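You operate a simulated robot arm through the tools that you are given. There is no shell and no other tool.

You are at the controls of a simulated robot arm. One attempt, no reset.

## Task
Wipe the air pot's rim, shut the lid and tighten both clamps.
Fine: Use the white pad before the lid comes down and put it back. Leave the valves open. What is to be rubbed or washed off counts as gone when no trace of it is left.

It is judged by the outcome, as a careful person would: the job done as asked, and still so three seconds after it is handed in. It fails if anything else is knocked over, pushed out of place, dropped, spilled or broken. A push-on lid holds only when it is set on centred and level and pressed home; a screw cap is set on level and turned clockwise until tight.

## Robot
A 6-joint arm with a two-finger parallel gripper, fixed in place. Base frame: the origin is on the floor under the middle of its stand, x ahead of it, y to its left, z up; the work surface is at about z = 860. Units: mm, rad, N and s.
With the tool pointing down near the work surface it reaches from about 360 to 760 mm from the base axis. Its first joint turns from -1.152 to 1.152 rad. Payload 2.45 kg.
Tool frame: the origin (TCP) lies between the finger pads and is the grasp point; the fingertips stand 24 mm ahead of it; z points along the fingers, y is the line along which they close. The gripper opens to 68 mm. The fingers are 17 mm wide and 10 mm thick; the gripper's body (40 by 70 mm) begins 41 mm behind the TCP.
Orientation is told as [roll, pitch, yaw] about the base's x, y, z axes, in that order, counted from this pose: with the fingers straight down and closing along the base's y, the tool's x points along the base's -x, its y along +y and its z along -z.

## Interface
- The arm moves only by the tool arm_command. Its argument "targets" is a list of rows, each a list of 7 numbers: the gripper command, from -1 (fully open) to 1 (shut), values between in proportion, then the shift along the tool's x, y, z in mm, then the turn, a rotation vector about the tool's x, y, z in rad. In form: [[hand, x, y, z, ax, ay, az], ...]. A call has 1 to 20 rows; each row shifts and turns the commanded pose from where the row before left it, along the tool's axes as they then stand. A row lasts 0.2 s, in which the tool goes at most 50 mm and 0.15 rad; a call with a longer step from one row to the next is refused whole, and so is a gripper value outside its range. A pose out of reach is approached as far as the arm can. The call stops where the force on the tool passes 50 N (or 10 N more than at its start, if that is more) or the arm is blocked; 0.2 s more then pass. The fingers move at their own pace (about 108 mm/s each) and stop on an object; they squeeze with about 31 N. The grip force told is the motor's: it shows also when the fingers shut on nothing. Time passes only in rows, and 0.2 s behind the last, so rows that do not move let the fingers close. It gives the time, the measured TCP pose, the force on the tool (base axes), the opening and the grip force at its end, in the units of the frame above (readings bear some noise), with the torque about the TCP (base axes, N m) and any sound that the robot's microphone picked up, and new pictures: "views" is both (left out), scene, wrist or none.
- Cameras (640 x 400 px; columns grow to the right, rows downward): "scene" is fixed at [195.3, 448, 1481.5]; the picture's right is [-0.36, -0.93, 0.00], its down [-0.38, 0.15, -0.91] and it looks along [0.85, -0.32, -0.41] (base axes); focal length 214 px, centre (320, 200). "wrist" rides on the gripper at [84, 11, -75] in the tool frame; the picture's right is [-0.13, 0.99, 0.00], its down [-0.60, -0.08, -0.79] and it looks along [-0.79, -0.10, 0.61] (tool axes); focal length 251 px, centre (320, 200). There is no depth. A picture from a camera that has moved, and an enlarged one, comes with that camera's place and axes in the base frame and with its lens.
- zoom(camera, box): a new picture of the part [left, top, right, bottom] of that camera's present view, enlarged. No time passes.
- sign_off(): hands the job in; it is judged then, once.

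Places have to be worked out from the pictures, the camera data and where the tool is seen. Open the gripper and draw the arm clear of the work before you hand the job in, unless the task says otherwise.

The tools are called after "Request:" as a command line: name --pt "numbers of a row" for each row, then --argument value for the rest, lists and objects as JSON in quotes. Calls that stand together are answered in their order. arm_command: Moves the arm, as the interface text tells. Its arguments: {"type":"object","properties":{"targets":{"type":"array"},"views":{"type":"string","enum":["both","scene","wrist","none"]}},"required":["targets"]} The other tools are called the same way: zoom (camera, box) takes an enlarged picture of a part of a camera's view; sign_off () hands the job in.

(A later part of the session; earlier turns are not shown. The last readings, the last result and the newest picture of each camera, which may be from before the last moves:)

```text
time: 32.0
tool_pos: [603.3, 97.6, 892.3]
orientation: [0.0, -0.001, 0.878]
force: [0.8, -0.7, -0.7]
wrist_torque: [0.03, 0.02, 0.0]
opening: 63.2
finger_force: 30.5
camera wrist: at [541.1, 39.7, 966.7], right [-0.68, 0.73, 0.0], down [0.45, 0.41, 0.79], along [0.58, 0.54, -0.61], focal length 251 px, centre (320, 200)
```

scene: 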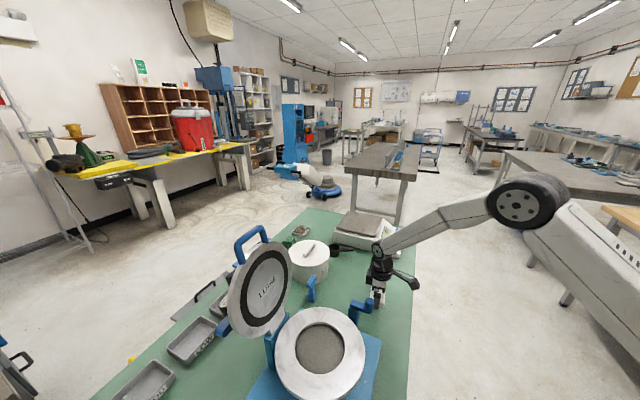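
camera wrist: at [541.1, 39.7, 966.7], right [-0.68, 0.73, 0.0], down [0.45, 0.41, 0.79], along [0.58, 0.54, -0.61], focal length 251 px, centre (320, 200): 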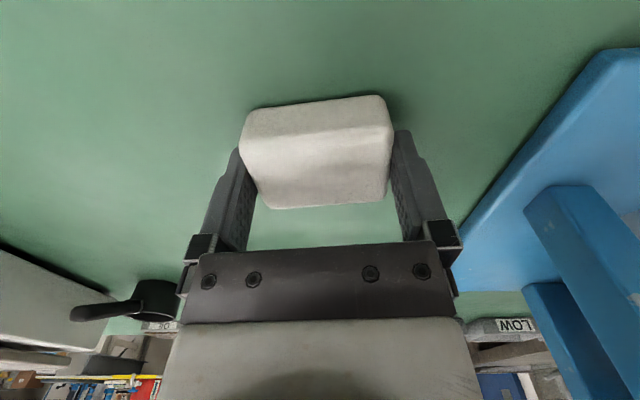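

Request:
arm_command --pt "1 0 0 1.5 0 0 0" --pt "1 0 0 0 0 0 0" --views "none"

Request:
zoom --camera "wrist" --box '[220, 70, 420, 220]'

```text
time: 32.6
tool_pos: [602.8, 97.3, 891.4]
orientation: [0.0, -0.002, 0.879]
force: [-1.1, 0.1, 1.5]
wrist_torque: [-0.06, 0.0, 0.0]
opening: 62.9
finger_force: 30.7
```

```text
2.67 times, centred on (320, 145) of wrist
camera zoom: at [540.7, 39.6, 965.4], right [-0.68, 0.73, 0.0], down [0.45, 0.41, 0.79], along [0.58, 0.54, -0.61], focal length 670 px, centre (320, 347)
```

zoom: 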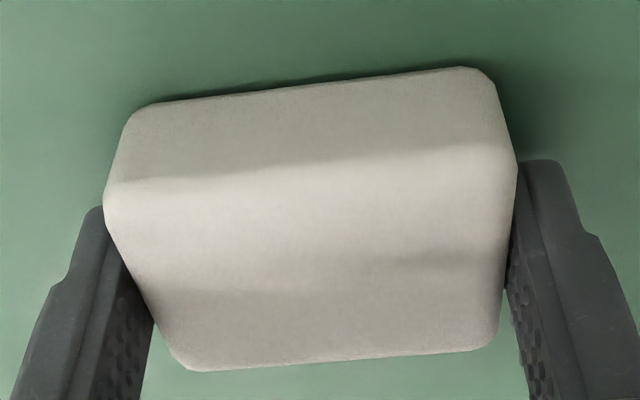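

Request:
arm_command --pt "1 0 0 1.5 0 0 0" --pt "1 0 0 0 0 0 0" --pt "1 0 0 0 0 0 0" --views "none"

```text
time: 33.4
tool_pos: [603.3, 97.0, 890.8]
orientation: [-0.001, -0.005, 0.879]
force: [-10.9, -4.4, 32.4]
wrist_torque: [-0.29, 0.54, 0.01]
opening: 63.3
finger_force: 30.6
```

The pad is now on the table (contact at z ≈ 891). I'll relieve the pressure, open the fingers and lift away.

Request:
arm_command --pt "1 0 0 -2 0 0 0" --pt "1 0 0 0 0 0 0" --pt "-1 0 0 0 0 0 0" --pt "-1 0 0 0 0 0 0" --pt "-1 0 0 -25 0 0 0" --pt "-1 0 0 -45 0 0 0" --pt "-1 0 0 0 0 0 0" --views "both"

```text
time: 35.0
tool_pos: [605.8, 96.5, 960.7]
orientation: [0.0, -0.001, 0.876]
force: [-1.3, 0.4, -0.1]
wrist_torque: [-0.02, -0.02, -0.01]
opening: 68.1
finger_force: 0.1
camera wrist: at [543.9, 37.9, 1036.1], right [-0.68, 0.73, 0.0], down [0.45, 0.41, 0.79], along [0.58, 0.54, -0.61], focal length 251 px, centre (320, 200)
```

scene: 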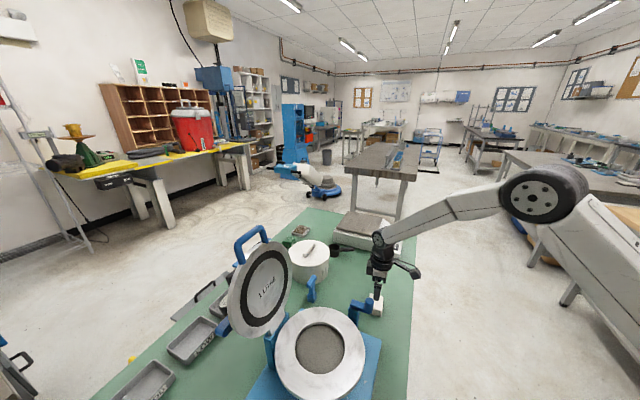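
wrist: 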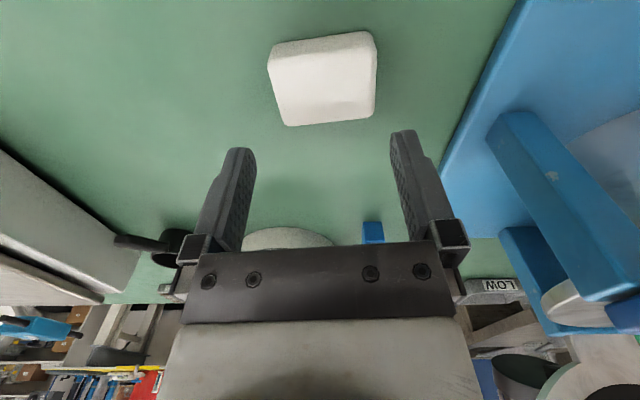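

The pad is back where it was and the fingers are clear. Next I'll rise and move so the wrist camera looks straight at the open lid's handle and hinge.

Request:
arm_command --pt "-1 0 0 -47 0 0 0" --pt "-1 0 0 -47 0 0 0" --pt "-1 0 0 -47 0 0 0" --pt "-1 0 0 -47 0 0 0" --pt "-1 -9.9 31.9 -30 0 0 0" --pt "-1 -9.9 31.9 -30 0 0 0" --pt "-1 -9.9 31.9 -30 0 0 0" --pt "-1 -9.9 31.9 -30 0 0 0" --pt "-1 -9.9 31.9 -30 0 0 0" --pt "-1 -9.9 31.9 -30 0 0 0" --pt "-1 -9.9 31.9 -30 0 0 0" --pt "-1 -9.9 31.9 -30 0 0 -0.09" --pt "-1 0 0 0 0 0 0" --views "both"

```text
time: 37.8
tool_pos: [454.1, 325.4, 1390.5]
orientation: [0.001, 0.0, 0.97]
force: [0.4, -0.8, -0.5]
wrist_torque: [0.02, 0.0, 0.0]
opening: 67.9
finger_force: 0.1
camera wrist: at [398.0, 260.6, 1466.4], right [-0.74, 0.67, 0.0], down [0.41, 0.45, 0.79], along [0.53, 0.59, -0.61], focal length 251 px, centre (320, 200)
```

scene: 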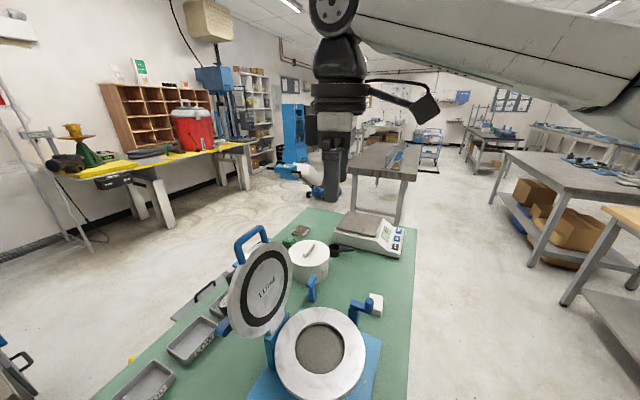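
wrist: 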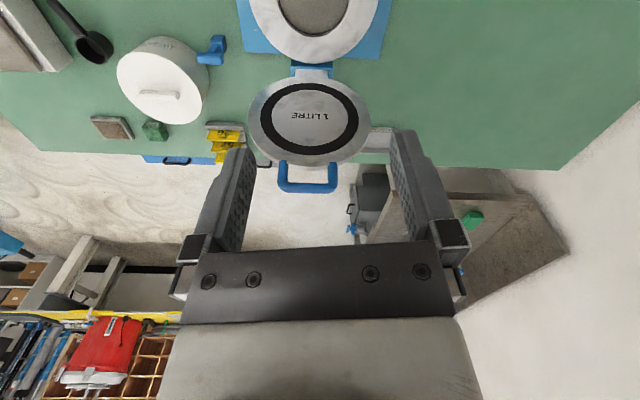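

Request:
zoom --camera "wrist" --box '[220, 40, 400, 210]'

Request:
zoom --camera "scene" --box '[200, 215, 310, 375]'

```text
2.35 times, centred on (310, 125) of wrist
camera zoom: at [398.0, 260.6, 1466.4], right [-0.74, 0.67, 0.0], down [0.41, 0.45, 0.79], along [0.53, 0.59, -0.61], focal length 592 px, centre (344, 376)
```

zoom: 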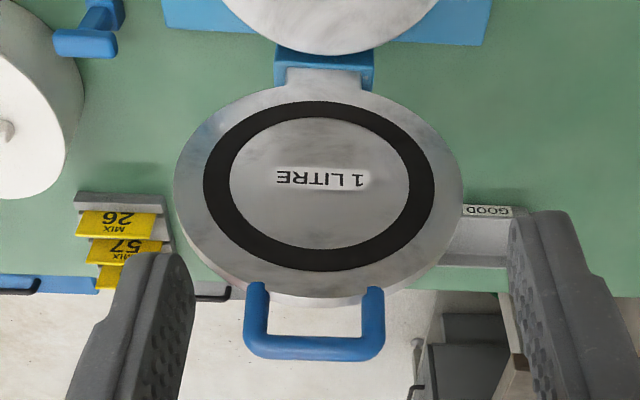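

```text
2.50 times, centred on (255, 295) of scene
camera zoom: at [195.3, 448.0, 1481.5], right [-0.36, -0.93, 0.0], down [-0.38, 0.15, -0.91], along [0.85, -0.32, -0.41], focal length 536 px, centre (482, -38)
```

zoom: 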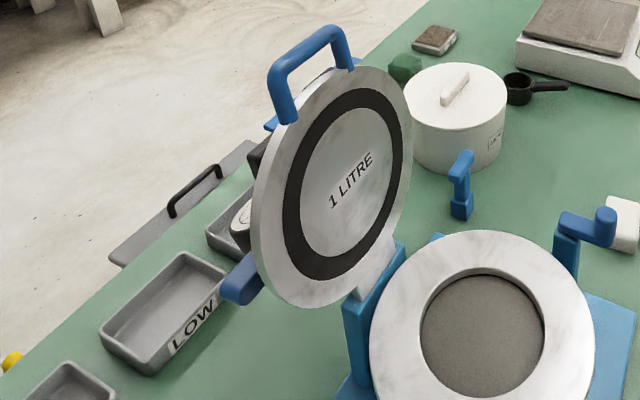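

Triangulated handle bar: mid (593, 453.5, 1235), about 14 mm thick, 78 mm wide. Hinge ≈ (564, 423, 988), so the swing radius is about 250 mm and the swing plane runs along 45°. I'll turn the gripper to yaw −45° and tilt it 45° forward so the fingers can straddle the bar.

Request:
arm_command --pt "-1 0 0 4 0 0 0.1463" --pt "-1 0 0 4 0 0 0.1463" --pt "-1 0 0 4 0 0 0.1463" --pt "-1 0 0 4 0 0 0.1463" --pt "-1 0 0 4 0 0 0.1463" --pt "-1 0 0 4 0 0 0.1463" --pt "-1 0 0 4 0 0 0.1463" --pt "-1 0 0 4 0 0 0.1463" --pt "-1 0 0 4 0 0 0.1463" --pt "-1 0 0 4 0 0 0.1463" --pt "-1 0 0 4 0 0 0.1463" --pt "-1 0 0 4 0 0 0.1463" --pt "-1 0 0 0 -0.131 0 0" --pt "-1 0 0 0 -0.131 0 0" --pt "-1 0 0 0 -0.131 0 0" --pt "-1 0 0 0 -0.131 0 0" --pt "-1 0 0 0 -0.131 0 0" --pt "-1 0 0 0 -0.131 0 0" --pt "-1 0 0 0 0 0 0" --views "both"

```text
time: 41.8
tool_pos: [456.9, 320.6, 1341.0]
orientation: [0.789, -0.002, -0.787]
force: [0.4, 0.4, 0.2]
wrist_torque: [0.03, 0.0, -0.01]
opening: 68.1
finger_force: 0.1
camera wrist: at [365.7, 348.6, 1401.7], right [0.59, 0.4, 0.7], down [-0.01, -0.86, 0.5], along [0.81, -0.3, -0.5], focal length 251 px, centre (320, 200)
```

scene: 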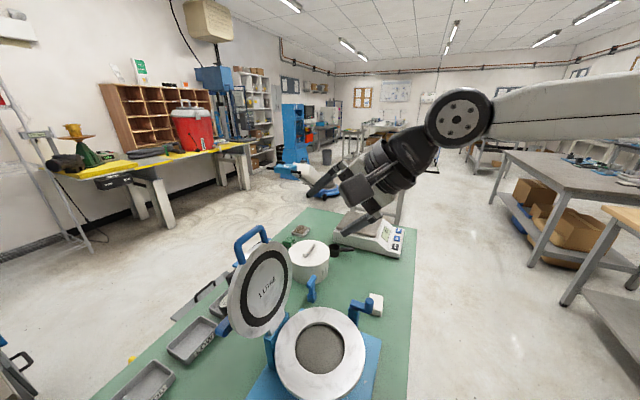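
wrist: 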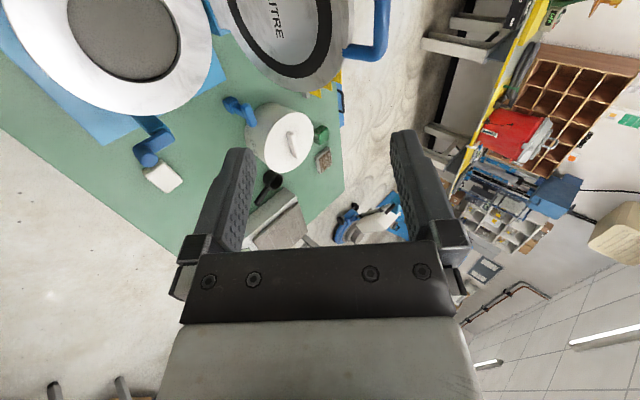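

Orientation is as planned. I'll move to about 100 mm standoff from the handle bar along the tool axis and check alignment in the wrist view.

Request:
arm_command --pt "-1 -0.7 19.8 36.3 0 0 0" --pt "-1 -0.7 19.8 36.3 0 0 0" --pt "-1 -0.7 19.8 36.3 0 0 0" --pt "-1 0 0 0 0 0 0" --views "both"

```text
time: 42.8
tool_pos: [541.2, 404.3, 1303.3]
orientation: [0.787, 0.001, -0.788]
force: [0.2, -0.6, 0.0]
wrist_torque: [-0.04, 0.0, 0.02]
opening: 67.9
finger_force: 0.0
camera wrist: at [449.3, 432.0, 1363.9], right [0.59, 0.4, 0.7], down [-0.01, -0.86, 0.5], along [0.81, -0.3, -0.5], focal length 251 px, centre (320, 200)
```

scene: 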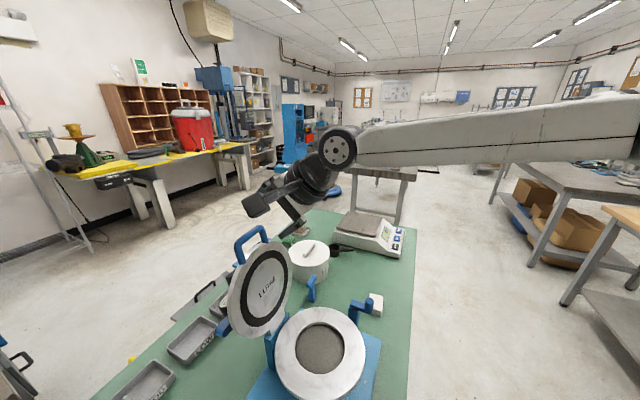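
wrist: 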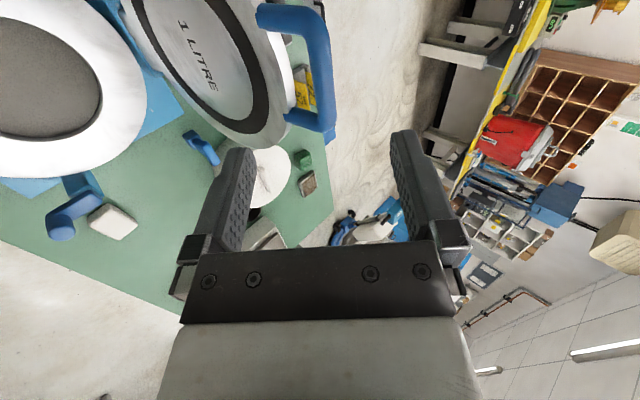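

Request:
zoom --camera "wrist" --box '[220, 0, 400, 150]'

Request:
zoom --camera "scene" --box '[210, 170, 330, 290]'

```text
2.67 times, centred on (310, 75) of wrist
camera zoom: at [449.3, 432.0, 1363.9], right [0.59, 0.4, 0.7], down [-0.01, -0.86, 0.5], along [0.81, -0.3, -0.5], focal length 670 px, centre (347, 533)
```

zoom: 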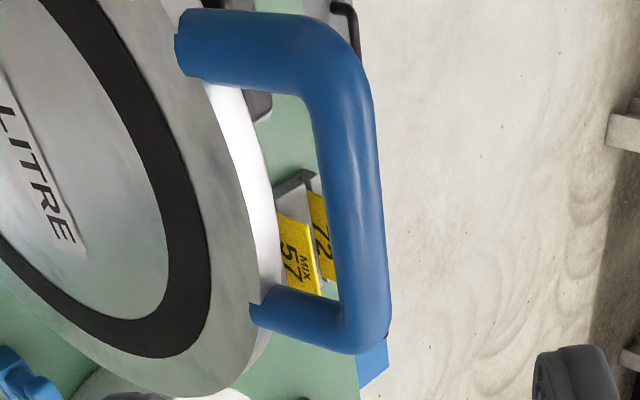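

```text
3.33 times, centred on (270, 230) of scene
camera zoom: at [195.3, 448.0, 1481.5], right [-0.36, -0.93, 0.0], down [-0.38, 0.15, -0.91], along [0.85, -0.32, -0.41], focal length 715 px, centre (487, 100)
```

zoom: 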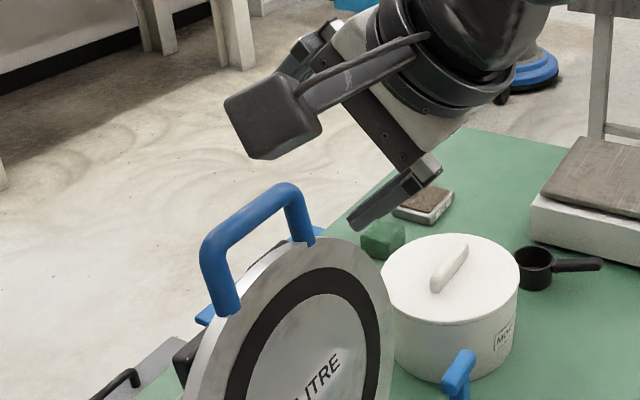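

The bar sits at tool (≈ −4, +2.5, 97) — well aligned. I'll narrow the fingers to a 24 mm gap so they fit the loop without touching the lid, advance halfway and re-check.

Request:
arm_command --pt "0.294 0 0 0 0 0 0" --pt "0.294 -3.8 2.5 0 0 0 0" --pt "0.294 0 0 25 0 0 0" --pt "0.294 0 0 25 0 0 0" --pt "0.294 0 0 0 0 0 0" --views "both"

Request:
zoom --camera "wrist" --box '[220, 30, 420, 190]'

Request:
zoom --camera "scene" --box '[220, 190, 320, 270]'

```text
time: 44.0
tool_pos: [569.7, 427.8, 1270.5]
orientation: [0.787, 0.001, -0.787]
force: [-0.3, 0.3, 0.1]
wrist_torque: [0.03, -0.01, -0.01]
opening: 23.9
finger_force: 0.1
camera wrist: at [478.8, 455.0, 1331.1], right [0.59, 0.4, 0.7], down [-0.01, -0.86, 0.5], along [0.81, -0.3, -0.5], focal length 251 px, centre (320, 200)
```

scene: 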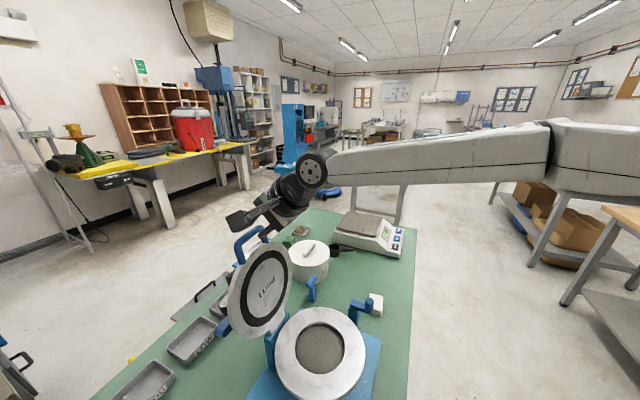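
wrist: 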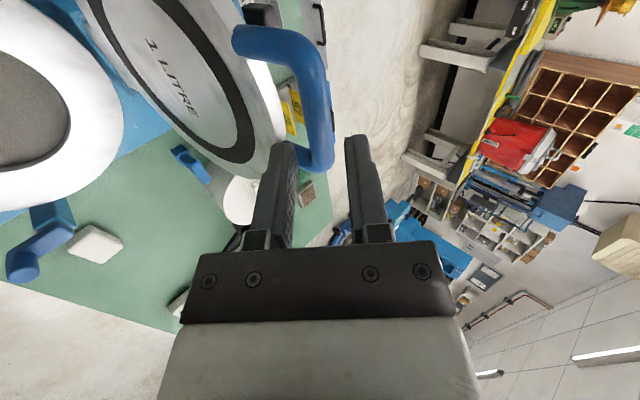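

```text
2.50 times, centred on (320, 110) of wrist
camera zoom: at [478.8, 455.0, 1331.1], right [0.59, 0.4, 0.7], down [-0.01, -0.86, 0.5], along [0.81, -0.3, -0.5], focal length 629 px, centre (320, 425)
```

zoom: 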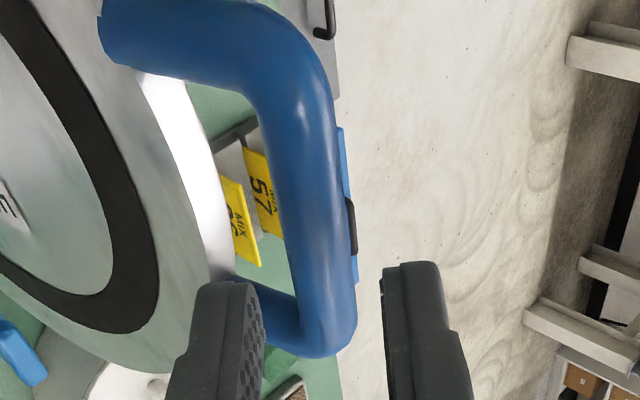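

```text
5.00 times, centred on (270, 230) of scene
camera zoom: at [195.3, 448.0, 1481.5], right [-0.36, -0.93, 0.0], down [-0.38, 0.15, -0.91], along [0.85, -0.32, -0.41], focal length 1072 px, centre (570, 50)
```

zoom: 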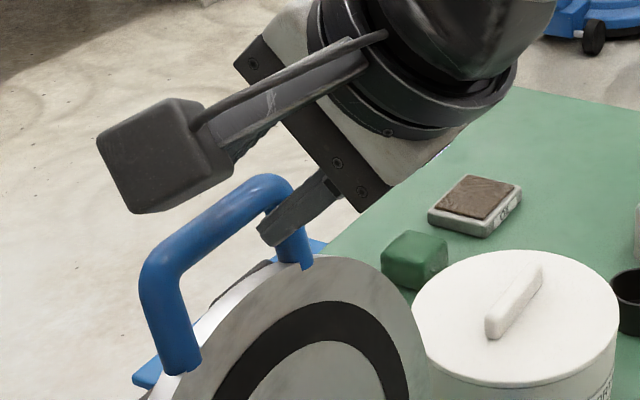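

The bar is centred between the fingers (y ≈ 0). I'll advance another 40 mm so the fingers straddle it.

Request:
arm_command --pt "0.294 0 0 14 0 0 0" --pt "0.294 0 0 14 0 0 0" --pt "0.294 0 0 12 0 0 0" --pt "0.294 0 0 0 0 0 0" --views "both"

Request:
zoom --camera "wrist" --box '[220, 60, 420, 240]'

Request:
zoom --camera "scene" --box '[220, 190, 320, 270]'

```text
time: 45.0
tool_pos: [590.8, 446.7, 1243.8]
orientation: [0.788, 0.001, -0.787]
force: [-0.1, 0.7, 0.3]
wrist_torque: [0.03, 0.01, -0.01]
opening: 23.7
finger_force: 0.1
camera wrist: at [500.3, 473.7, 1305.1], right [0.59, 0.4, 0.7], down [-0.01, -0.86, 0.5], along [0.81, -0.3, -0.5], focal length 251 px, centre (320, 200)
```

scene: 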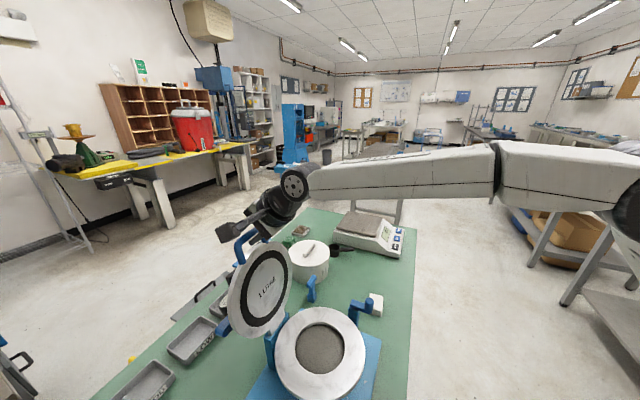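
wrist: 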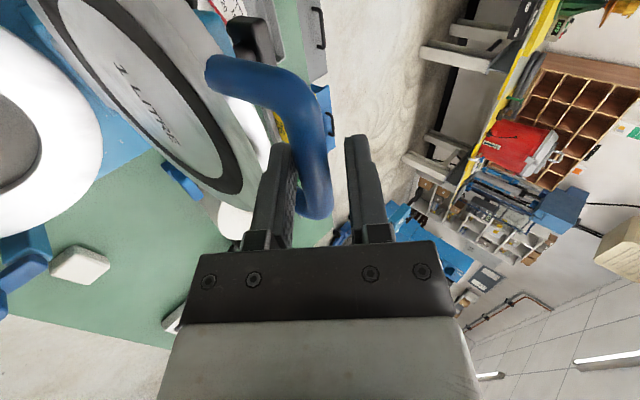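

```text
2.22 times, centred on (320, 150) of wrist
camera zoom: at [500.3, 473.7, 1305.1], right [0.59, 0.4, 0.7], down [-0.01, -0.86, 0.5], along [0.81, -0.3, -0.5], focal length 559 px, centre (320, 311)
```

zoom: 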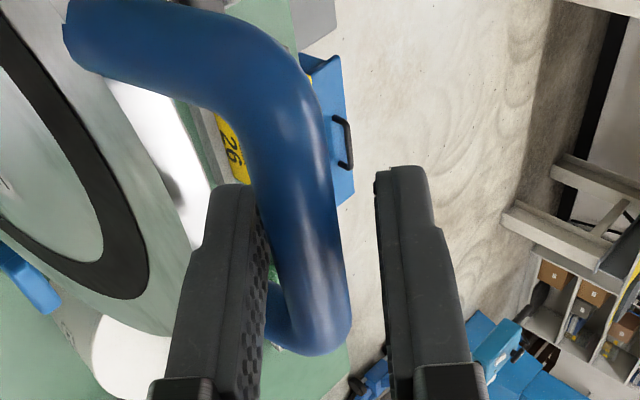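

```text
5.00 times, centred on (270, 230) of scene
camera zoom: at [195.3, 448.0, 1481.5], right [-0.36, -0.93, 0.0], down [-0.38, 0.15, -0.91], along [0.85, -0.32, -0.41], focal length 1072 px, centre (570, 50)
```

zoom: 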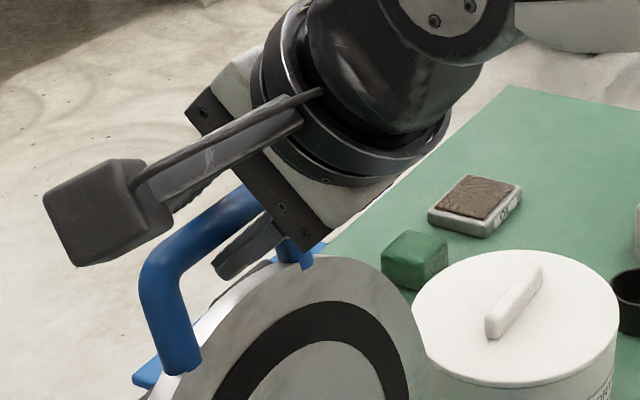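

The bar sits about 4 mm toward the lower finger. I'll centre it, narrow to a 19 mm cage around the ~14 mm bar, and begin swinging the lid forward along the arc (first 15°).

Request:
arm_command --pt "0.294 0 -3.5 0 0 0 0" --pt "0.441 0 0 0 0 0 0" --pt "0.441 0 0 0 0 0 0" --pt "0.441 0 -7.85 -10.5 0 0 0" --pt "0.441 0 -8.3 -10.2 0 0 0" --pt "0.441 0 -8.8 -9.7 0 0 0" --pt "0.441 0 0 0 0 0 0" --views "both"

Request:
zoom --camera "wrist" --box '[220, 60, 420, 240]'

Request:
zoom --camera "scene" --box '[200, 190, 360, 370]'

```text
time: 46.6
tool_pos: [560.9, 418.3, 1247.6]
orientation: [0.788, 0.0, -0.786]
force: [3.2, -0.1, 8.3]
wrist_torque: [0.29, -0.23, -0.09]
opening: 24.1
finger_force: 3.3
camera wrist: at [469.7, 445.5, 1307.8], right [0.59, 0.4, 0.7], down [-0.01, -0.86, 0.5], along [0.81, -0.3, -0.5], focal length 251 px, centre (320, 200)
```

scene: 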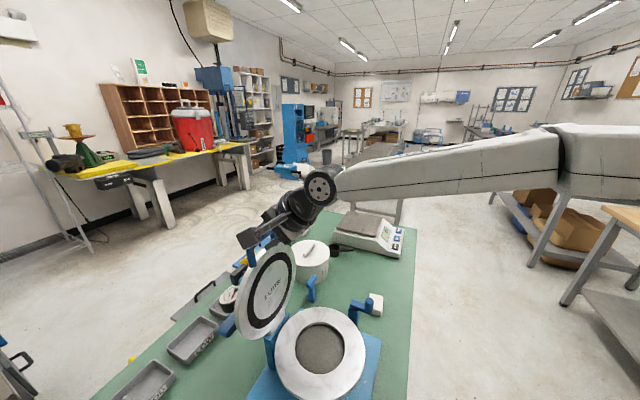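
wrist: 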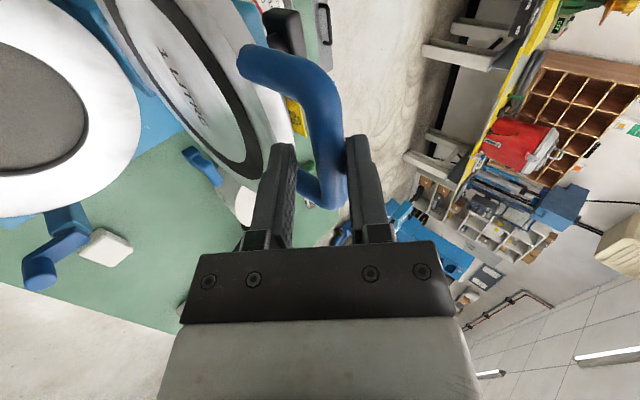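

```text
2.22 times, centred on (320, 150) of wrist
camera zoom: at [469.7, 445.5, 1307.8], right [0.59, 0.4, 0.7], down [-0.01, -0.86, 0.5], along [0.81, -0.3, -0.5], focal length 559 px, centre (320, 311)
```

zoom: 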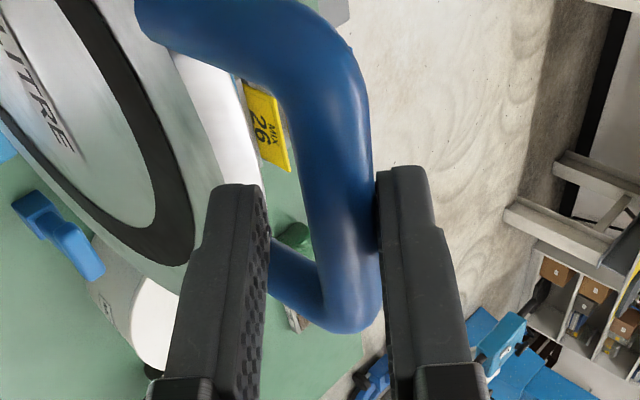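

```text
2.22 times, centred on (280, 280) of scene
camera zoom: at [195.3, 447.9, 1481.5], right [-0.36, -0.93, 0.0], down [-0.38, 0.15, -0.91], along [0.85, -0.32, -0.41], focal length 477 px, centre (409, 22)
```

zoom: 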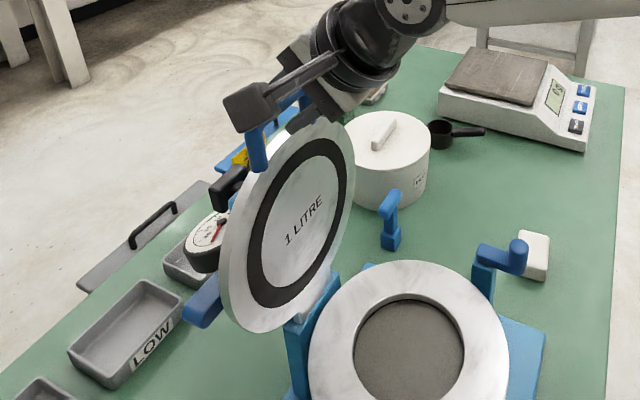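

The lid is coming forward under light force (~9 N), held by the upper finger. I'll continue along the arc.

Request:
arm_command --pt "0.441 0 -9.47 -9.2 0 0 0" --pt "0.441 0 -9.83 -8.7 0 0 0" --pt "0.441 0 -10.2 -8.2 0 0 0" --pt "0.441 0 0 0 0 0 0" --views "both"

Request:
zoom --camera "wrist" --box '[220, 60, 420, 240]'

Request:
zoom --camera "scene" --box '[200, 190, 360, 370]'

```text
time: 47.6
tool_pos: [535.7, 392.0, 1241.0]
orientation: [0.784, -0.002, -0.787]
force: [0.1, 1.8, 0.9]
wrist_torque: [0.02, -0.03, 0.02]
opening: 20.3
finger_force: 0.9
camera wrist: at [444.4, 419.1, 1302.4], right [0.59, 0.4, 0.7], down [-0.01, -0.86, 0.5], along [0.81, -0.3, -0.5], focal length 251 px, centre (320, 200)
```

scene: 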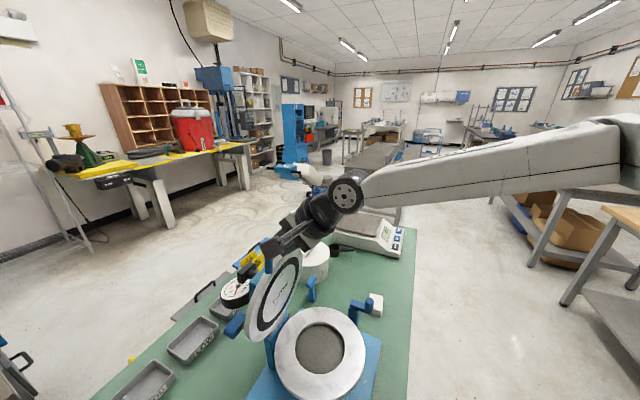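
wrist: 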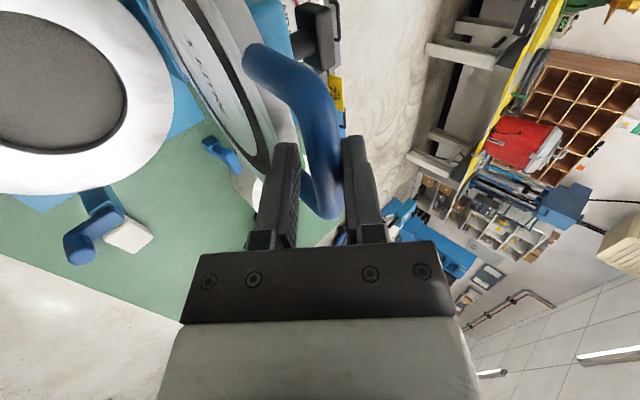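

```text
2.22 times, centred on (320, 150) of wrist
camera zoom: at [444.4, 419.1, 1302.4], right [0.59, 0.4, 0.7], down [-0.01, -0.86, 0.5], along [0.81, -0.3, -0.5], focal length 559 px, centre (320, 311)
```

zoom: 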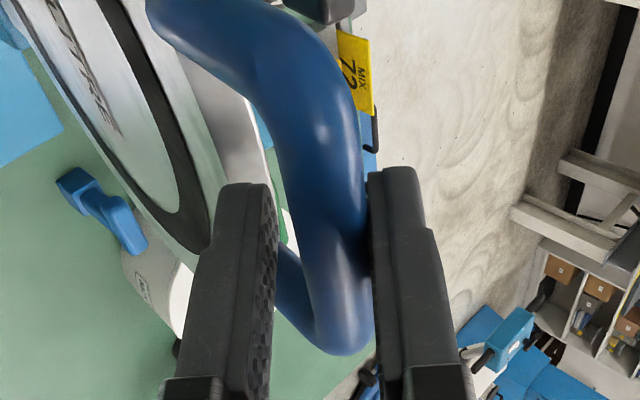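

```text
2.22 times, centred on (280, 280) of scene
camera zoom: at [195.3, 448.0, 1481.5], right [-0.36, -0.93, 0.0], down [-0.38, 0.15, -0.91], along [0.85, -0.32, -0.41], focal length 477 px, centre (409, 22)
```

zoom: 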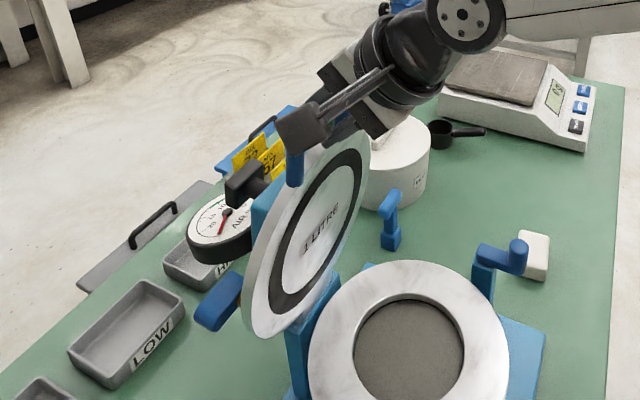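

The lid is just past vertical at about 97°, with forces near zero. Now it will lean onto the lower finger; I'll continue down the arc.

Request:
arm_command --pt "0.441 0 -7.2 -5 0 0 0" --pt "0.441 0 -7.2 -5 0 0 0" --pt "0.441 0 -7.5 -4.5 0 0 0" --pt "0.441 0 -7.5 -4.5 0 0 0" --pt "0.441 0 -7.8 -3.9 0 0 0" --pt "0.441 0 -7.8 -3.9 0 0 0" --pt "0.441 0 0 0 0 0 0" --views "both"

Request:
zoom --camera "wrist" --box '[220, 60, 420, 240]'

Request:
zoom --camera "scene" --box '[200, 190, 360, 370]'

```text
time: 49.2
tool_pos: [498.2, 352.7, 1229.3]
orientation: [0.787, 0.0, -0.788]
force: [-0.7, 0.4, -0.4]
wrist_torque: [-0.01, 0.02, 0.01]
opening: 19.4
finger_force: 0.3
camera wrist: at [407.7, 380.8, 1289.8], right [0.59, 0.4, 0.7], down [-0.01, -0.86, 0.5], along [0.81, -0.3, -0.5], focal length 251 px, centre (320, 200)
```

scene: 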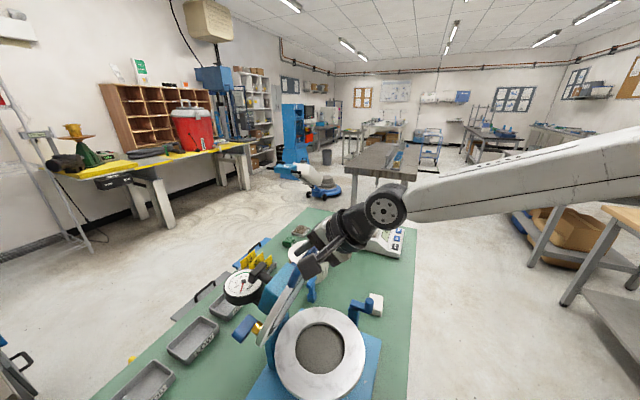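
wrist: 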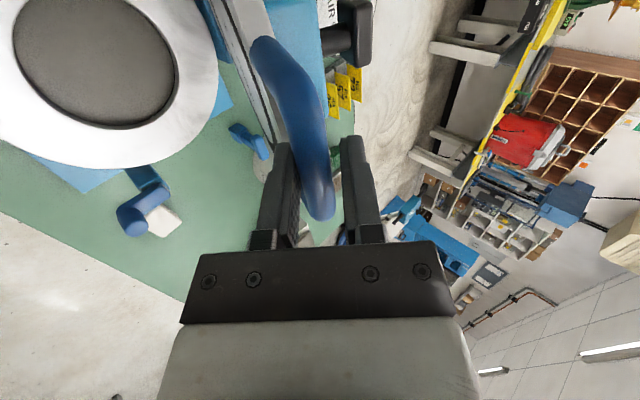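

```text
2.22 times, centred on (320, 150) of wrist
camera zoom: at [407.7, 380.8, 1289.8], right [0.59, 0.4, 0.7], down [-0.01, -0.86, 0.5], along [0.81, -0.3, -0.5], focal length 559 px, centre (320, 311)
```

zoom: 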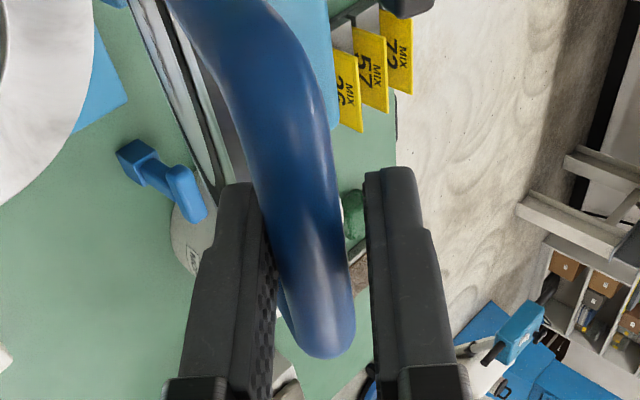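

```text
2.22 times, centred on (280, 280) of scene
camera zoom: at [195.3, 448.0, 1481.5], right [-0.36, -0.93, 0.0], down [-0.38, 0.15, -0.91], along [0.85, -0.32, -0.41], focal length 477 px, centre (409, 22)
```

zoom: 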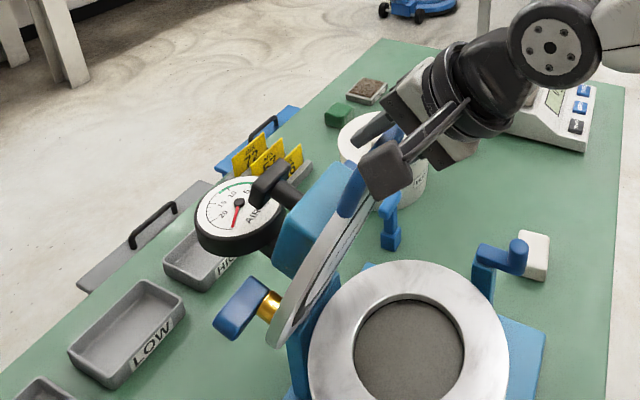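

The lid is at about 110° and resting lightly on the lower finger, with force ≈ 0. I'll keep lowering.

Request:
arm_command --pt "0.441 0 -8.1 -3.4 0 0 0" --pt "0.441 0 -8.1 -3.4 0 0 0" --pt "0.441 0 -8.25 -2.8 0 0 0" --pt "0.441 0 -8.25 -2.8 0 0 0" --pt "0.441 0 -8.45 -2.3 0 0 0" --pt "0.441 0 -8.45 -2.3 0 0 0" --pt "0.441 0 0 0 0 0 0" --views "both"

Request:
zoom --camera "wrist" --box '[220, 60, 420, 240]'

Request:
zoom --camera "scene" --box '[200, 210, 360, 390]'

```text
time: 50.8
tool_pos: [464.5, 321.8, 1207.0]
orientation: [0.788, 0.004, -0.787]
force: [-1.0, -0.3, -1.1]
wrist_torque: [-0.01, 0.0, -0.02]
opening: 20.2
finger_force: 0.6
camera wrist: at [374.0, 348.7, 1267.5], right [0.59, 0.4, 0.7], down [-0.01, -0.86, 0.5], along [0.81, -0.3, -0.5], focal length 251 px, centre (320, 200)
```

scene: 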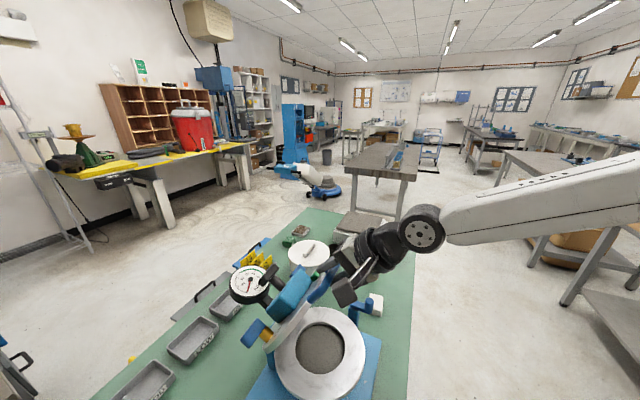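
wrist: 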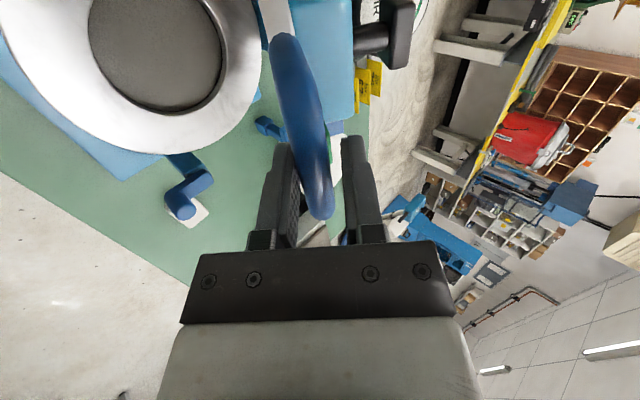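

```text
2.22 times, centred on (320, 150) of wrist
camera zoom: at [374.0, 348.7, 1267.5], right [0.59, 0.4, 0.7], down [-0.01, -0.86, 0.5], along [0.81, -0.3, -0.5], focal length 559 px, centre (320, 311)
```

zoom: 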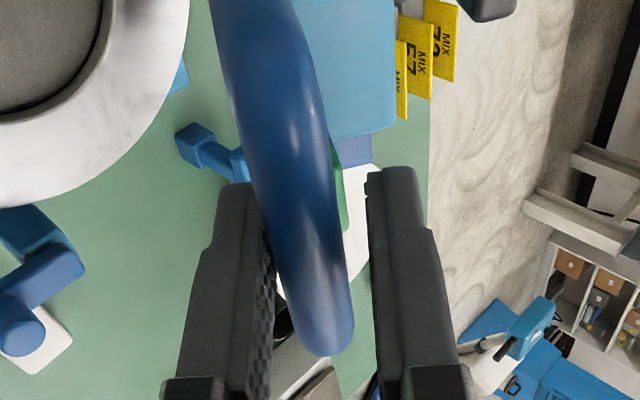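

```text
2.22 times, centred on (280, 300) of scene
camera zoom: at [195.3, 448.0, 1481.5], right [-0.36, -0.93, 0.0], down [-0.38, 0.15, -0.91], along [0.85, -0.32, -0.41], focal length 477 px, centre (409, -22)
```

zoom: 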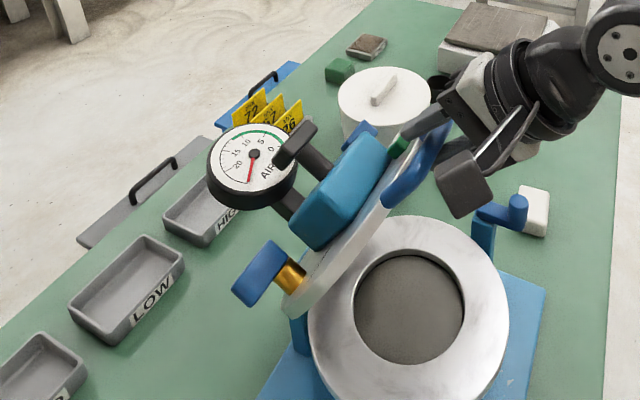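

Tracking well at about 122°, with very small forces. I'll continue lowering.

Request:
arm_command --pt "0.441 0 -8.6 -1.65 0 0 0" --pt "0.441 0 -8.6 -1.65 0 0 0" --pt "0.441 0 -8.7 -1.05 0 0 0" --pt "0.441 0 -8.7 -1.05 0 0 0" --pt "0.441 0 -8.75 -0.5 0 0 0" --pt "0.441 0 -8.75 -0.5 0 0 0" --pt "0.441 0 -8.75 0.2 0 0 0" --pt "0.441 0 -8.75 0.2 0 0 0" --pt "0.441 0 0 0 0 0 0" --views "both"

Request:
zoom --camera "wrist" --box '[220, 60, 420, 240]'

Request:
zoom --camera "scene" --box '[210, 220, 390, 400]'

```text
time: 52.8
tool_pos: [427.3, 282.6, 1161.7]
orientation: [0.788, 0.0, -0.786]
force: [-0.3, -3.3, -3.2]
wrist_torque: [-0.06, -0.03, 0.02]
opening: 21.6
finger_force: 2.0
camera wrist: at [336.5, 310.0, 1222.5], right [0.59, 0.4, 0.7], down [-0.01, -0.86, 0.5], along [0.81, -0.3, -0.5], focal length 251 px, centre (320, 200)
```

scene: 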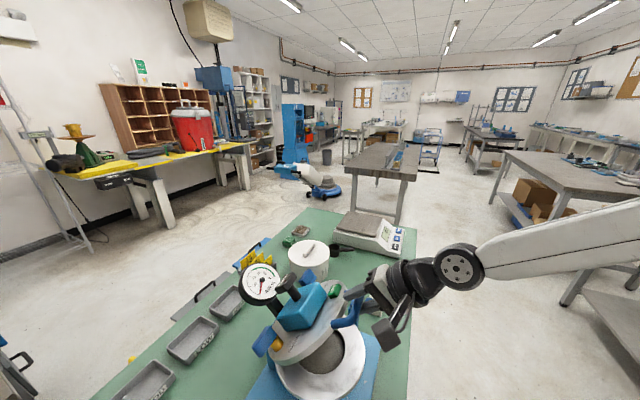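
wrist: 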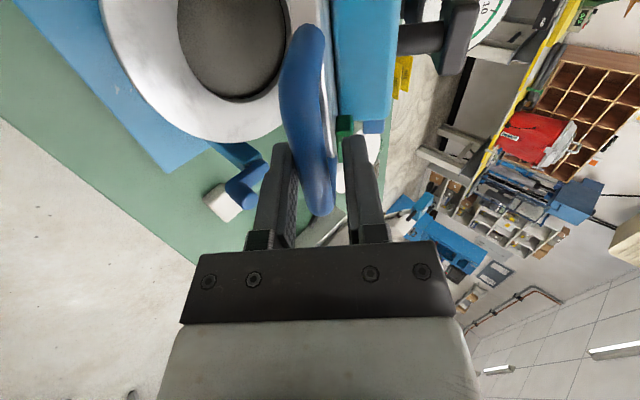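

```text
2.22 times, centred on (320, 150) of wrist
camera zoom: at [336.5, 310.0, 1222.5], right [0.59, 0.4, 0.7], down [-0.01, -0.86, 0.5], along [0.81, -0.3, -0.5], focal length 559 px, centre (320, 311)
```

zoom: 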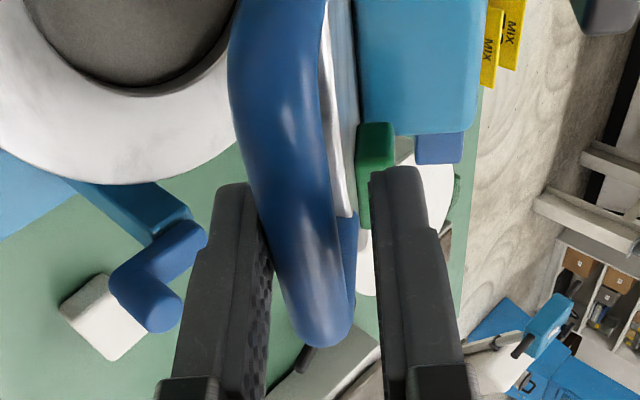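

```text
2.22 times, centred on (300, 310) of scene
camera zoom: at [195.3, 447.9, 1481.5], right [-0.36, -0.93, 0.0], down [-0.38, 0.15, -0.91], along [0.85, -0.32, -0.41], focal length 477 px, centre (364, -44)
```

zoom: 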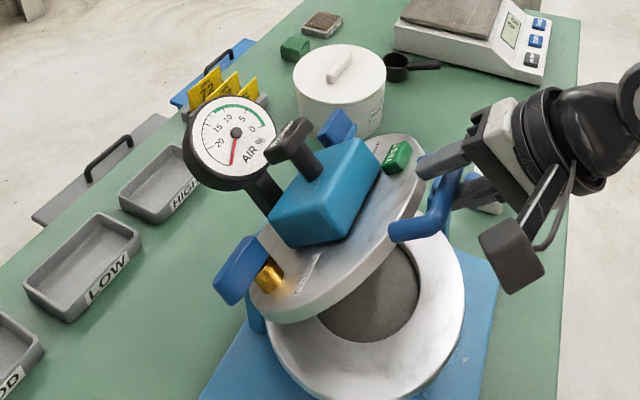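

The lid is at about 40° from closed, resting on the lower finger with only ~5 N. I'll continue the arc while slowly steepening the tool for reach.

Request:
arm_command --pt "0.441 0 -8.84 0.64 0.015 0 0" --pt "0.441 0 -8.68 1.05 0.015 0 0" --pt "0.441 0 -8.66 1.46 0.015 0 0" --pt "0.441 0 -8.48 1.87 0.015 0 0" --pt "0.441 0 -8.5 2.34 0.015 0 0" --pt "0.441 0 -8.3 2.76 0.015 0 0" --pt "0.441 0 -8.16 3.23 0.015 0 0" --pt "0.441 0 0 0 0 0 0" --views "both"

Request:
zoom --camera "wrist" --box '[220, 60, 420, 240]'

Request:
zoom --camera "scene" --box '[210, 220, 390, 400]'

```text
time: 54.6
tool_pos: [402.8, 258.9, 1111.2]
orientation: [0.682, -0.001, -0.788]
force: [-1.1, -3.7, -3.8]
wrist_torque: [-0.11, 0.04, 0.03]
opening: 22.6
finger_force: 2.5
camera wrist: at [316.0, 291.0, 1175.8], right [0.64, 0.45, 0.62], down [0.03, -0.82, 0.57], along [0.77, -0.34, -0.54], focal length 251 px, centre (320, 200)
```

scene: 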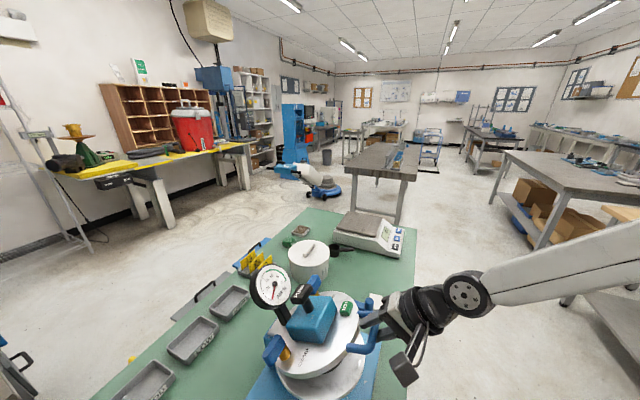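
wrist: 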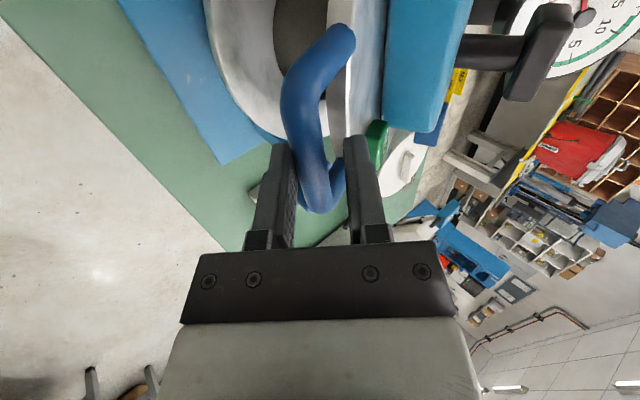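

```text
2.22 times, centred on (320, 150) of wrist
camera zoom: at [316.0, 291.0, 1175.8], right [0.64, 0.45, 0.62], down [0.03, -0.82, 0.57], along [0.77, -0.34, -0.54], focal length 559 px, centre (320, 311)
```

zoom: 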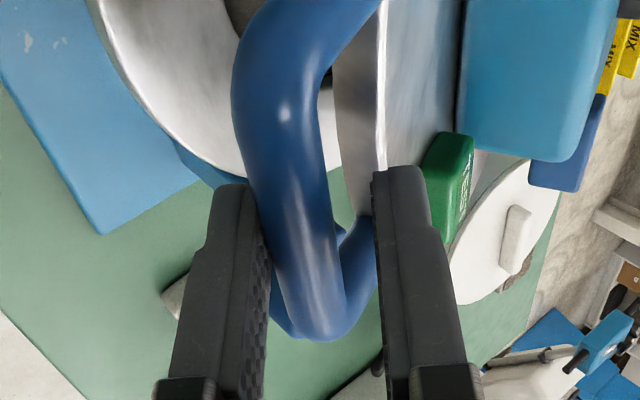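

```text
2.22 times, centred on (300, 310) of scene
camera zoom: at [195.3, 447.9, 1481.5], right [-0.36, -0.93, 0.0], down [-0.38, 0.15, -0.91], along [0.85, -0.32, -0.41], focal length 477 px, centre (364, -44)
```

zoom: 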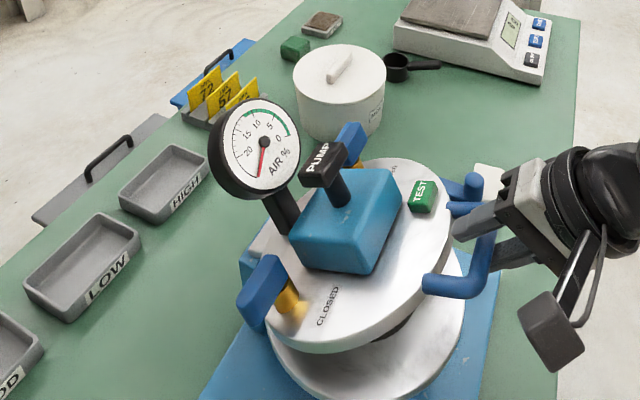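

About 25–28° left to go. I'll continue the arc gently.

Request:
arm_command --pt "0.441 0 -8.0 3.5 0.015 0 0" --pt "0.441 0 -7.8 3.9 0.015 0 0" --pt "0.441 0 -7.6 4.4 0.015 0 0" --pt "0.441 0 -7.45 4.7 0.015 0 0" --pt "0.441 0 -7.05 5.0 0.015 0 0" --pt "0.441 0 -6.9 5.4 0.015 0 0" --pt "0.441 0 0 0 0 0 0" --views "both"

Request:
zoom --camera "wrist" --box '[220, 60, 420, 240]'

Request:
zoom --camera "scene" --box '[230, 240, 410, 400]'

```text
time: 56.2
tool_pos: [388.7, 245.6, 1062.7]
orientation: [0.591, 0.0, -0.787]
force: [-1.7, -2.7, -5.4]
wrist_torque: [-0.11, 0.0, 0.0]
opening: 23.2
finger_force: 2.3
camera wrist: at [306.3, 281.2, 1131.4], right [0.67, 0.49, 0.55], down [0.07, -0.79, 0.61], along [0.74, -0.38, -0.56], focal length 251 px, centre (320, 200)
```

scene: 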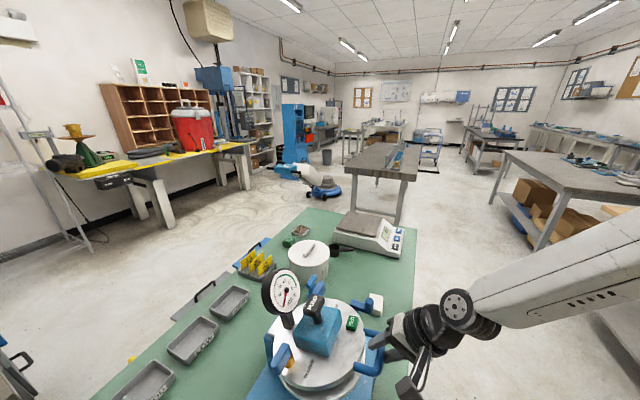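
wrist: 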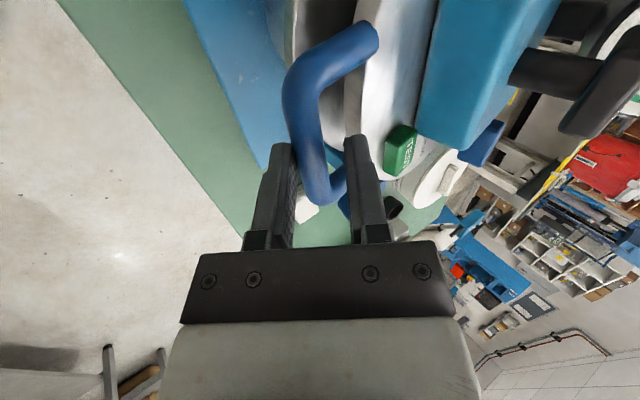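

```text
2.22 times, centred on (320, 150) of wrist
camera zoom: at [306.3, 281.2, 1131.4], right [0.67, 0.49, 0.55], down [0.07, -0.79, 0.61], along [0.74, -0.38, -0.56], focal length 559 px, centre (320, 311)
```

zoom: 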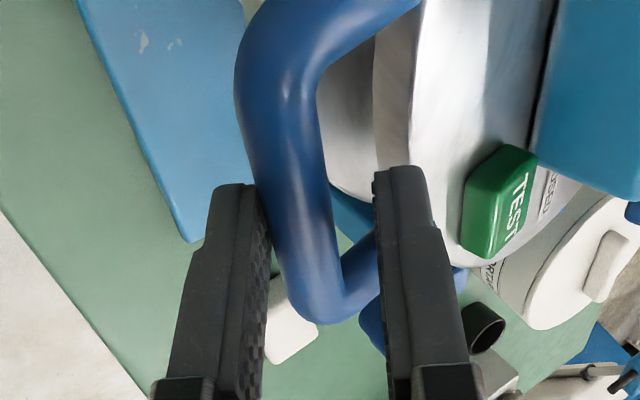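

```text
2.50 times, centred on (320, 320) of scene
camera zoom: at [195.3, 447.9, 1481.5], right [-0.36, -0.93, 0.0], down [-0.38, 0.15, -0.91], along [0.85, -0.32, -0.41], focal length 536 px, centre (320, -100)
```

zoom: 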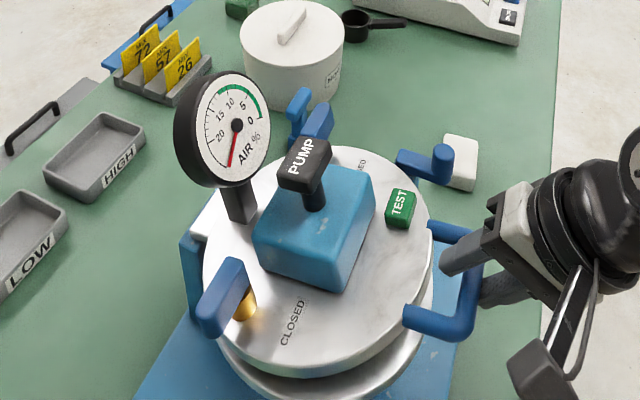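

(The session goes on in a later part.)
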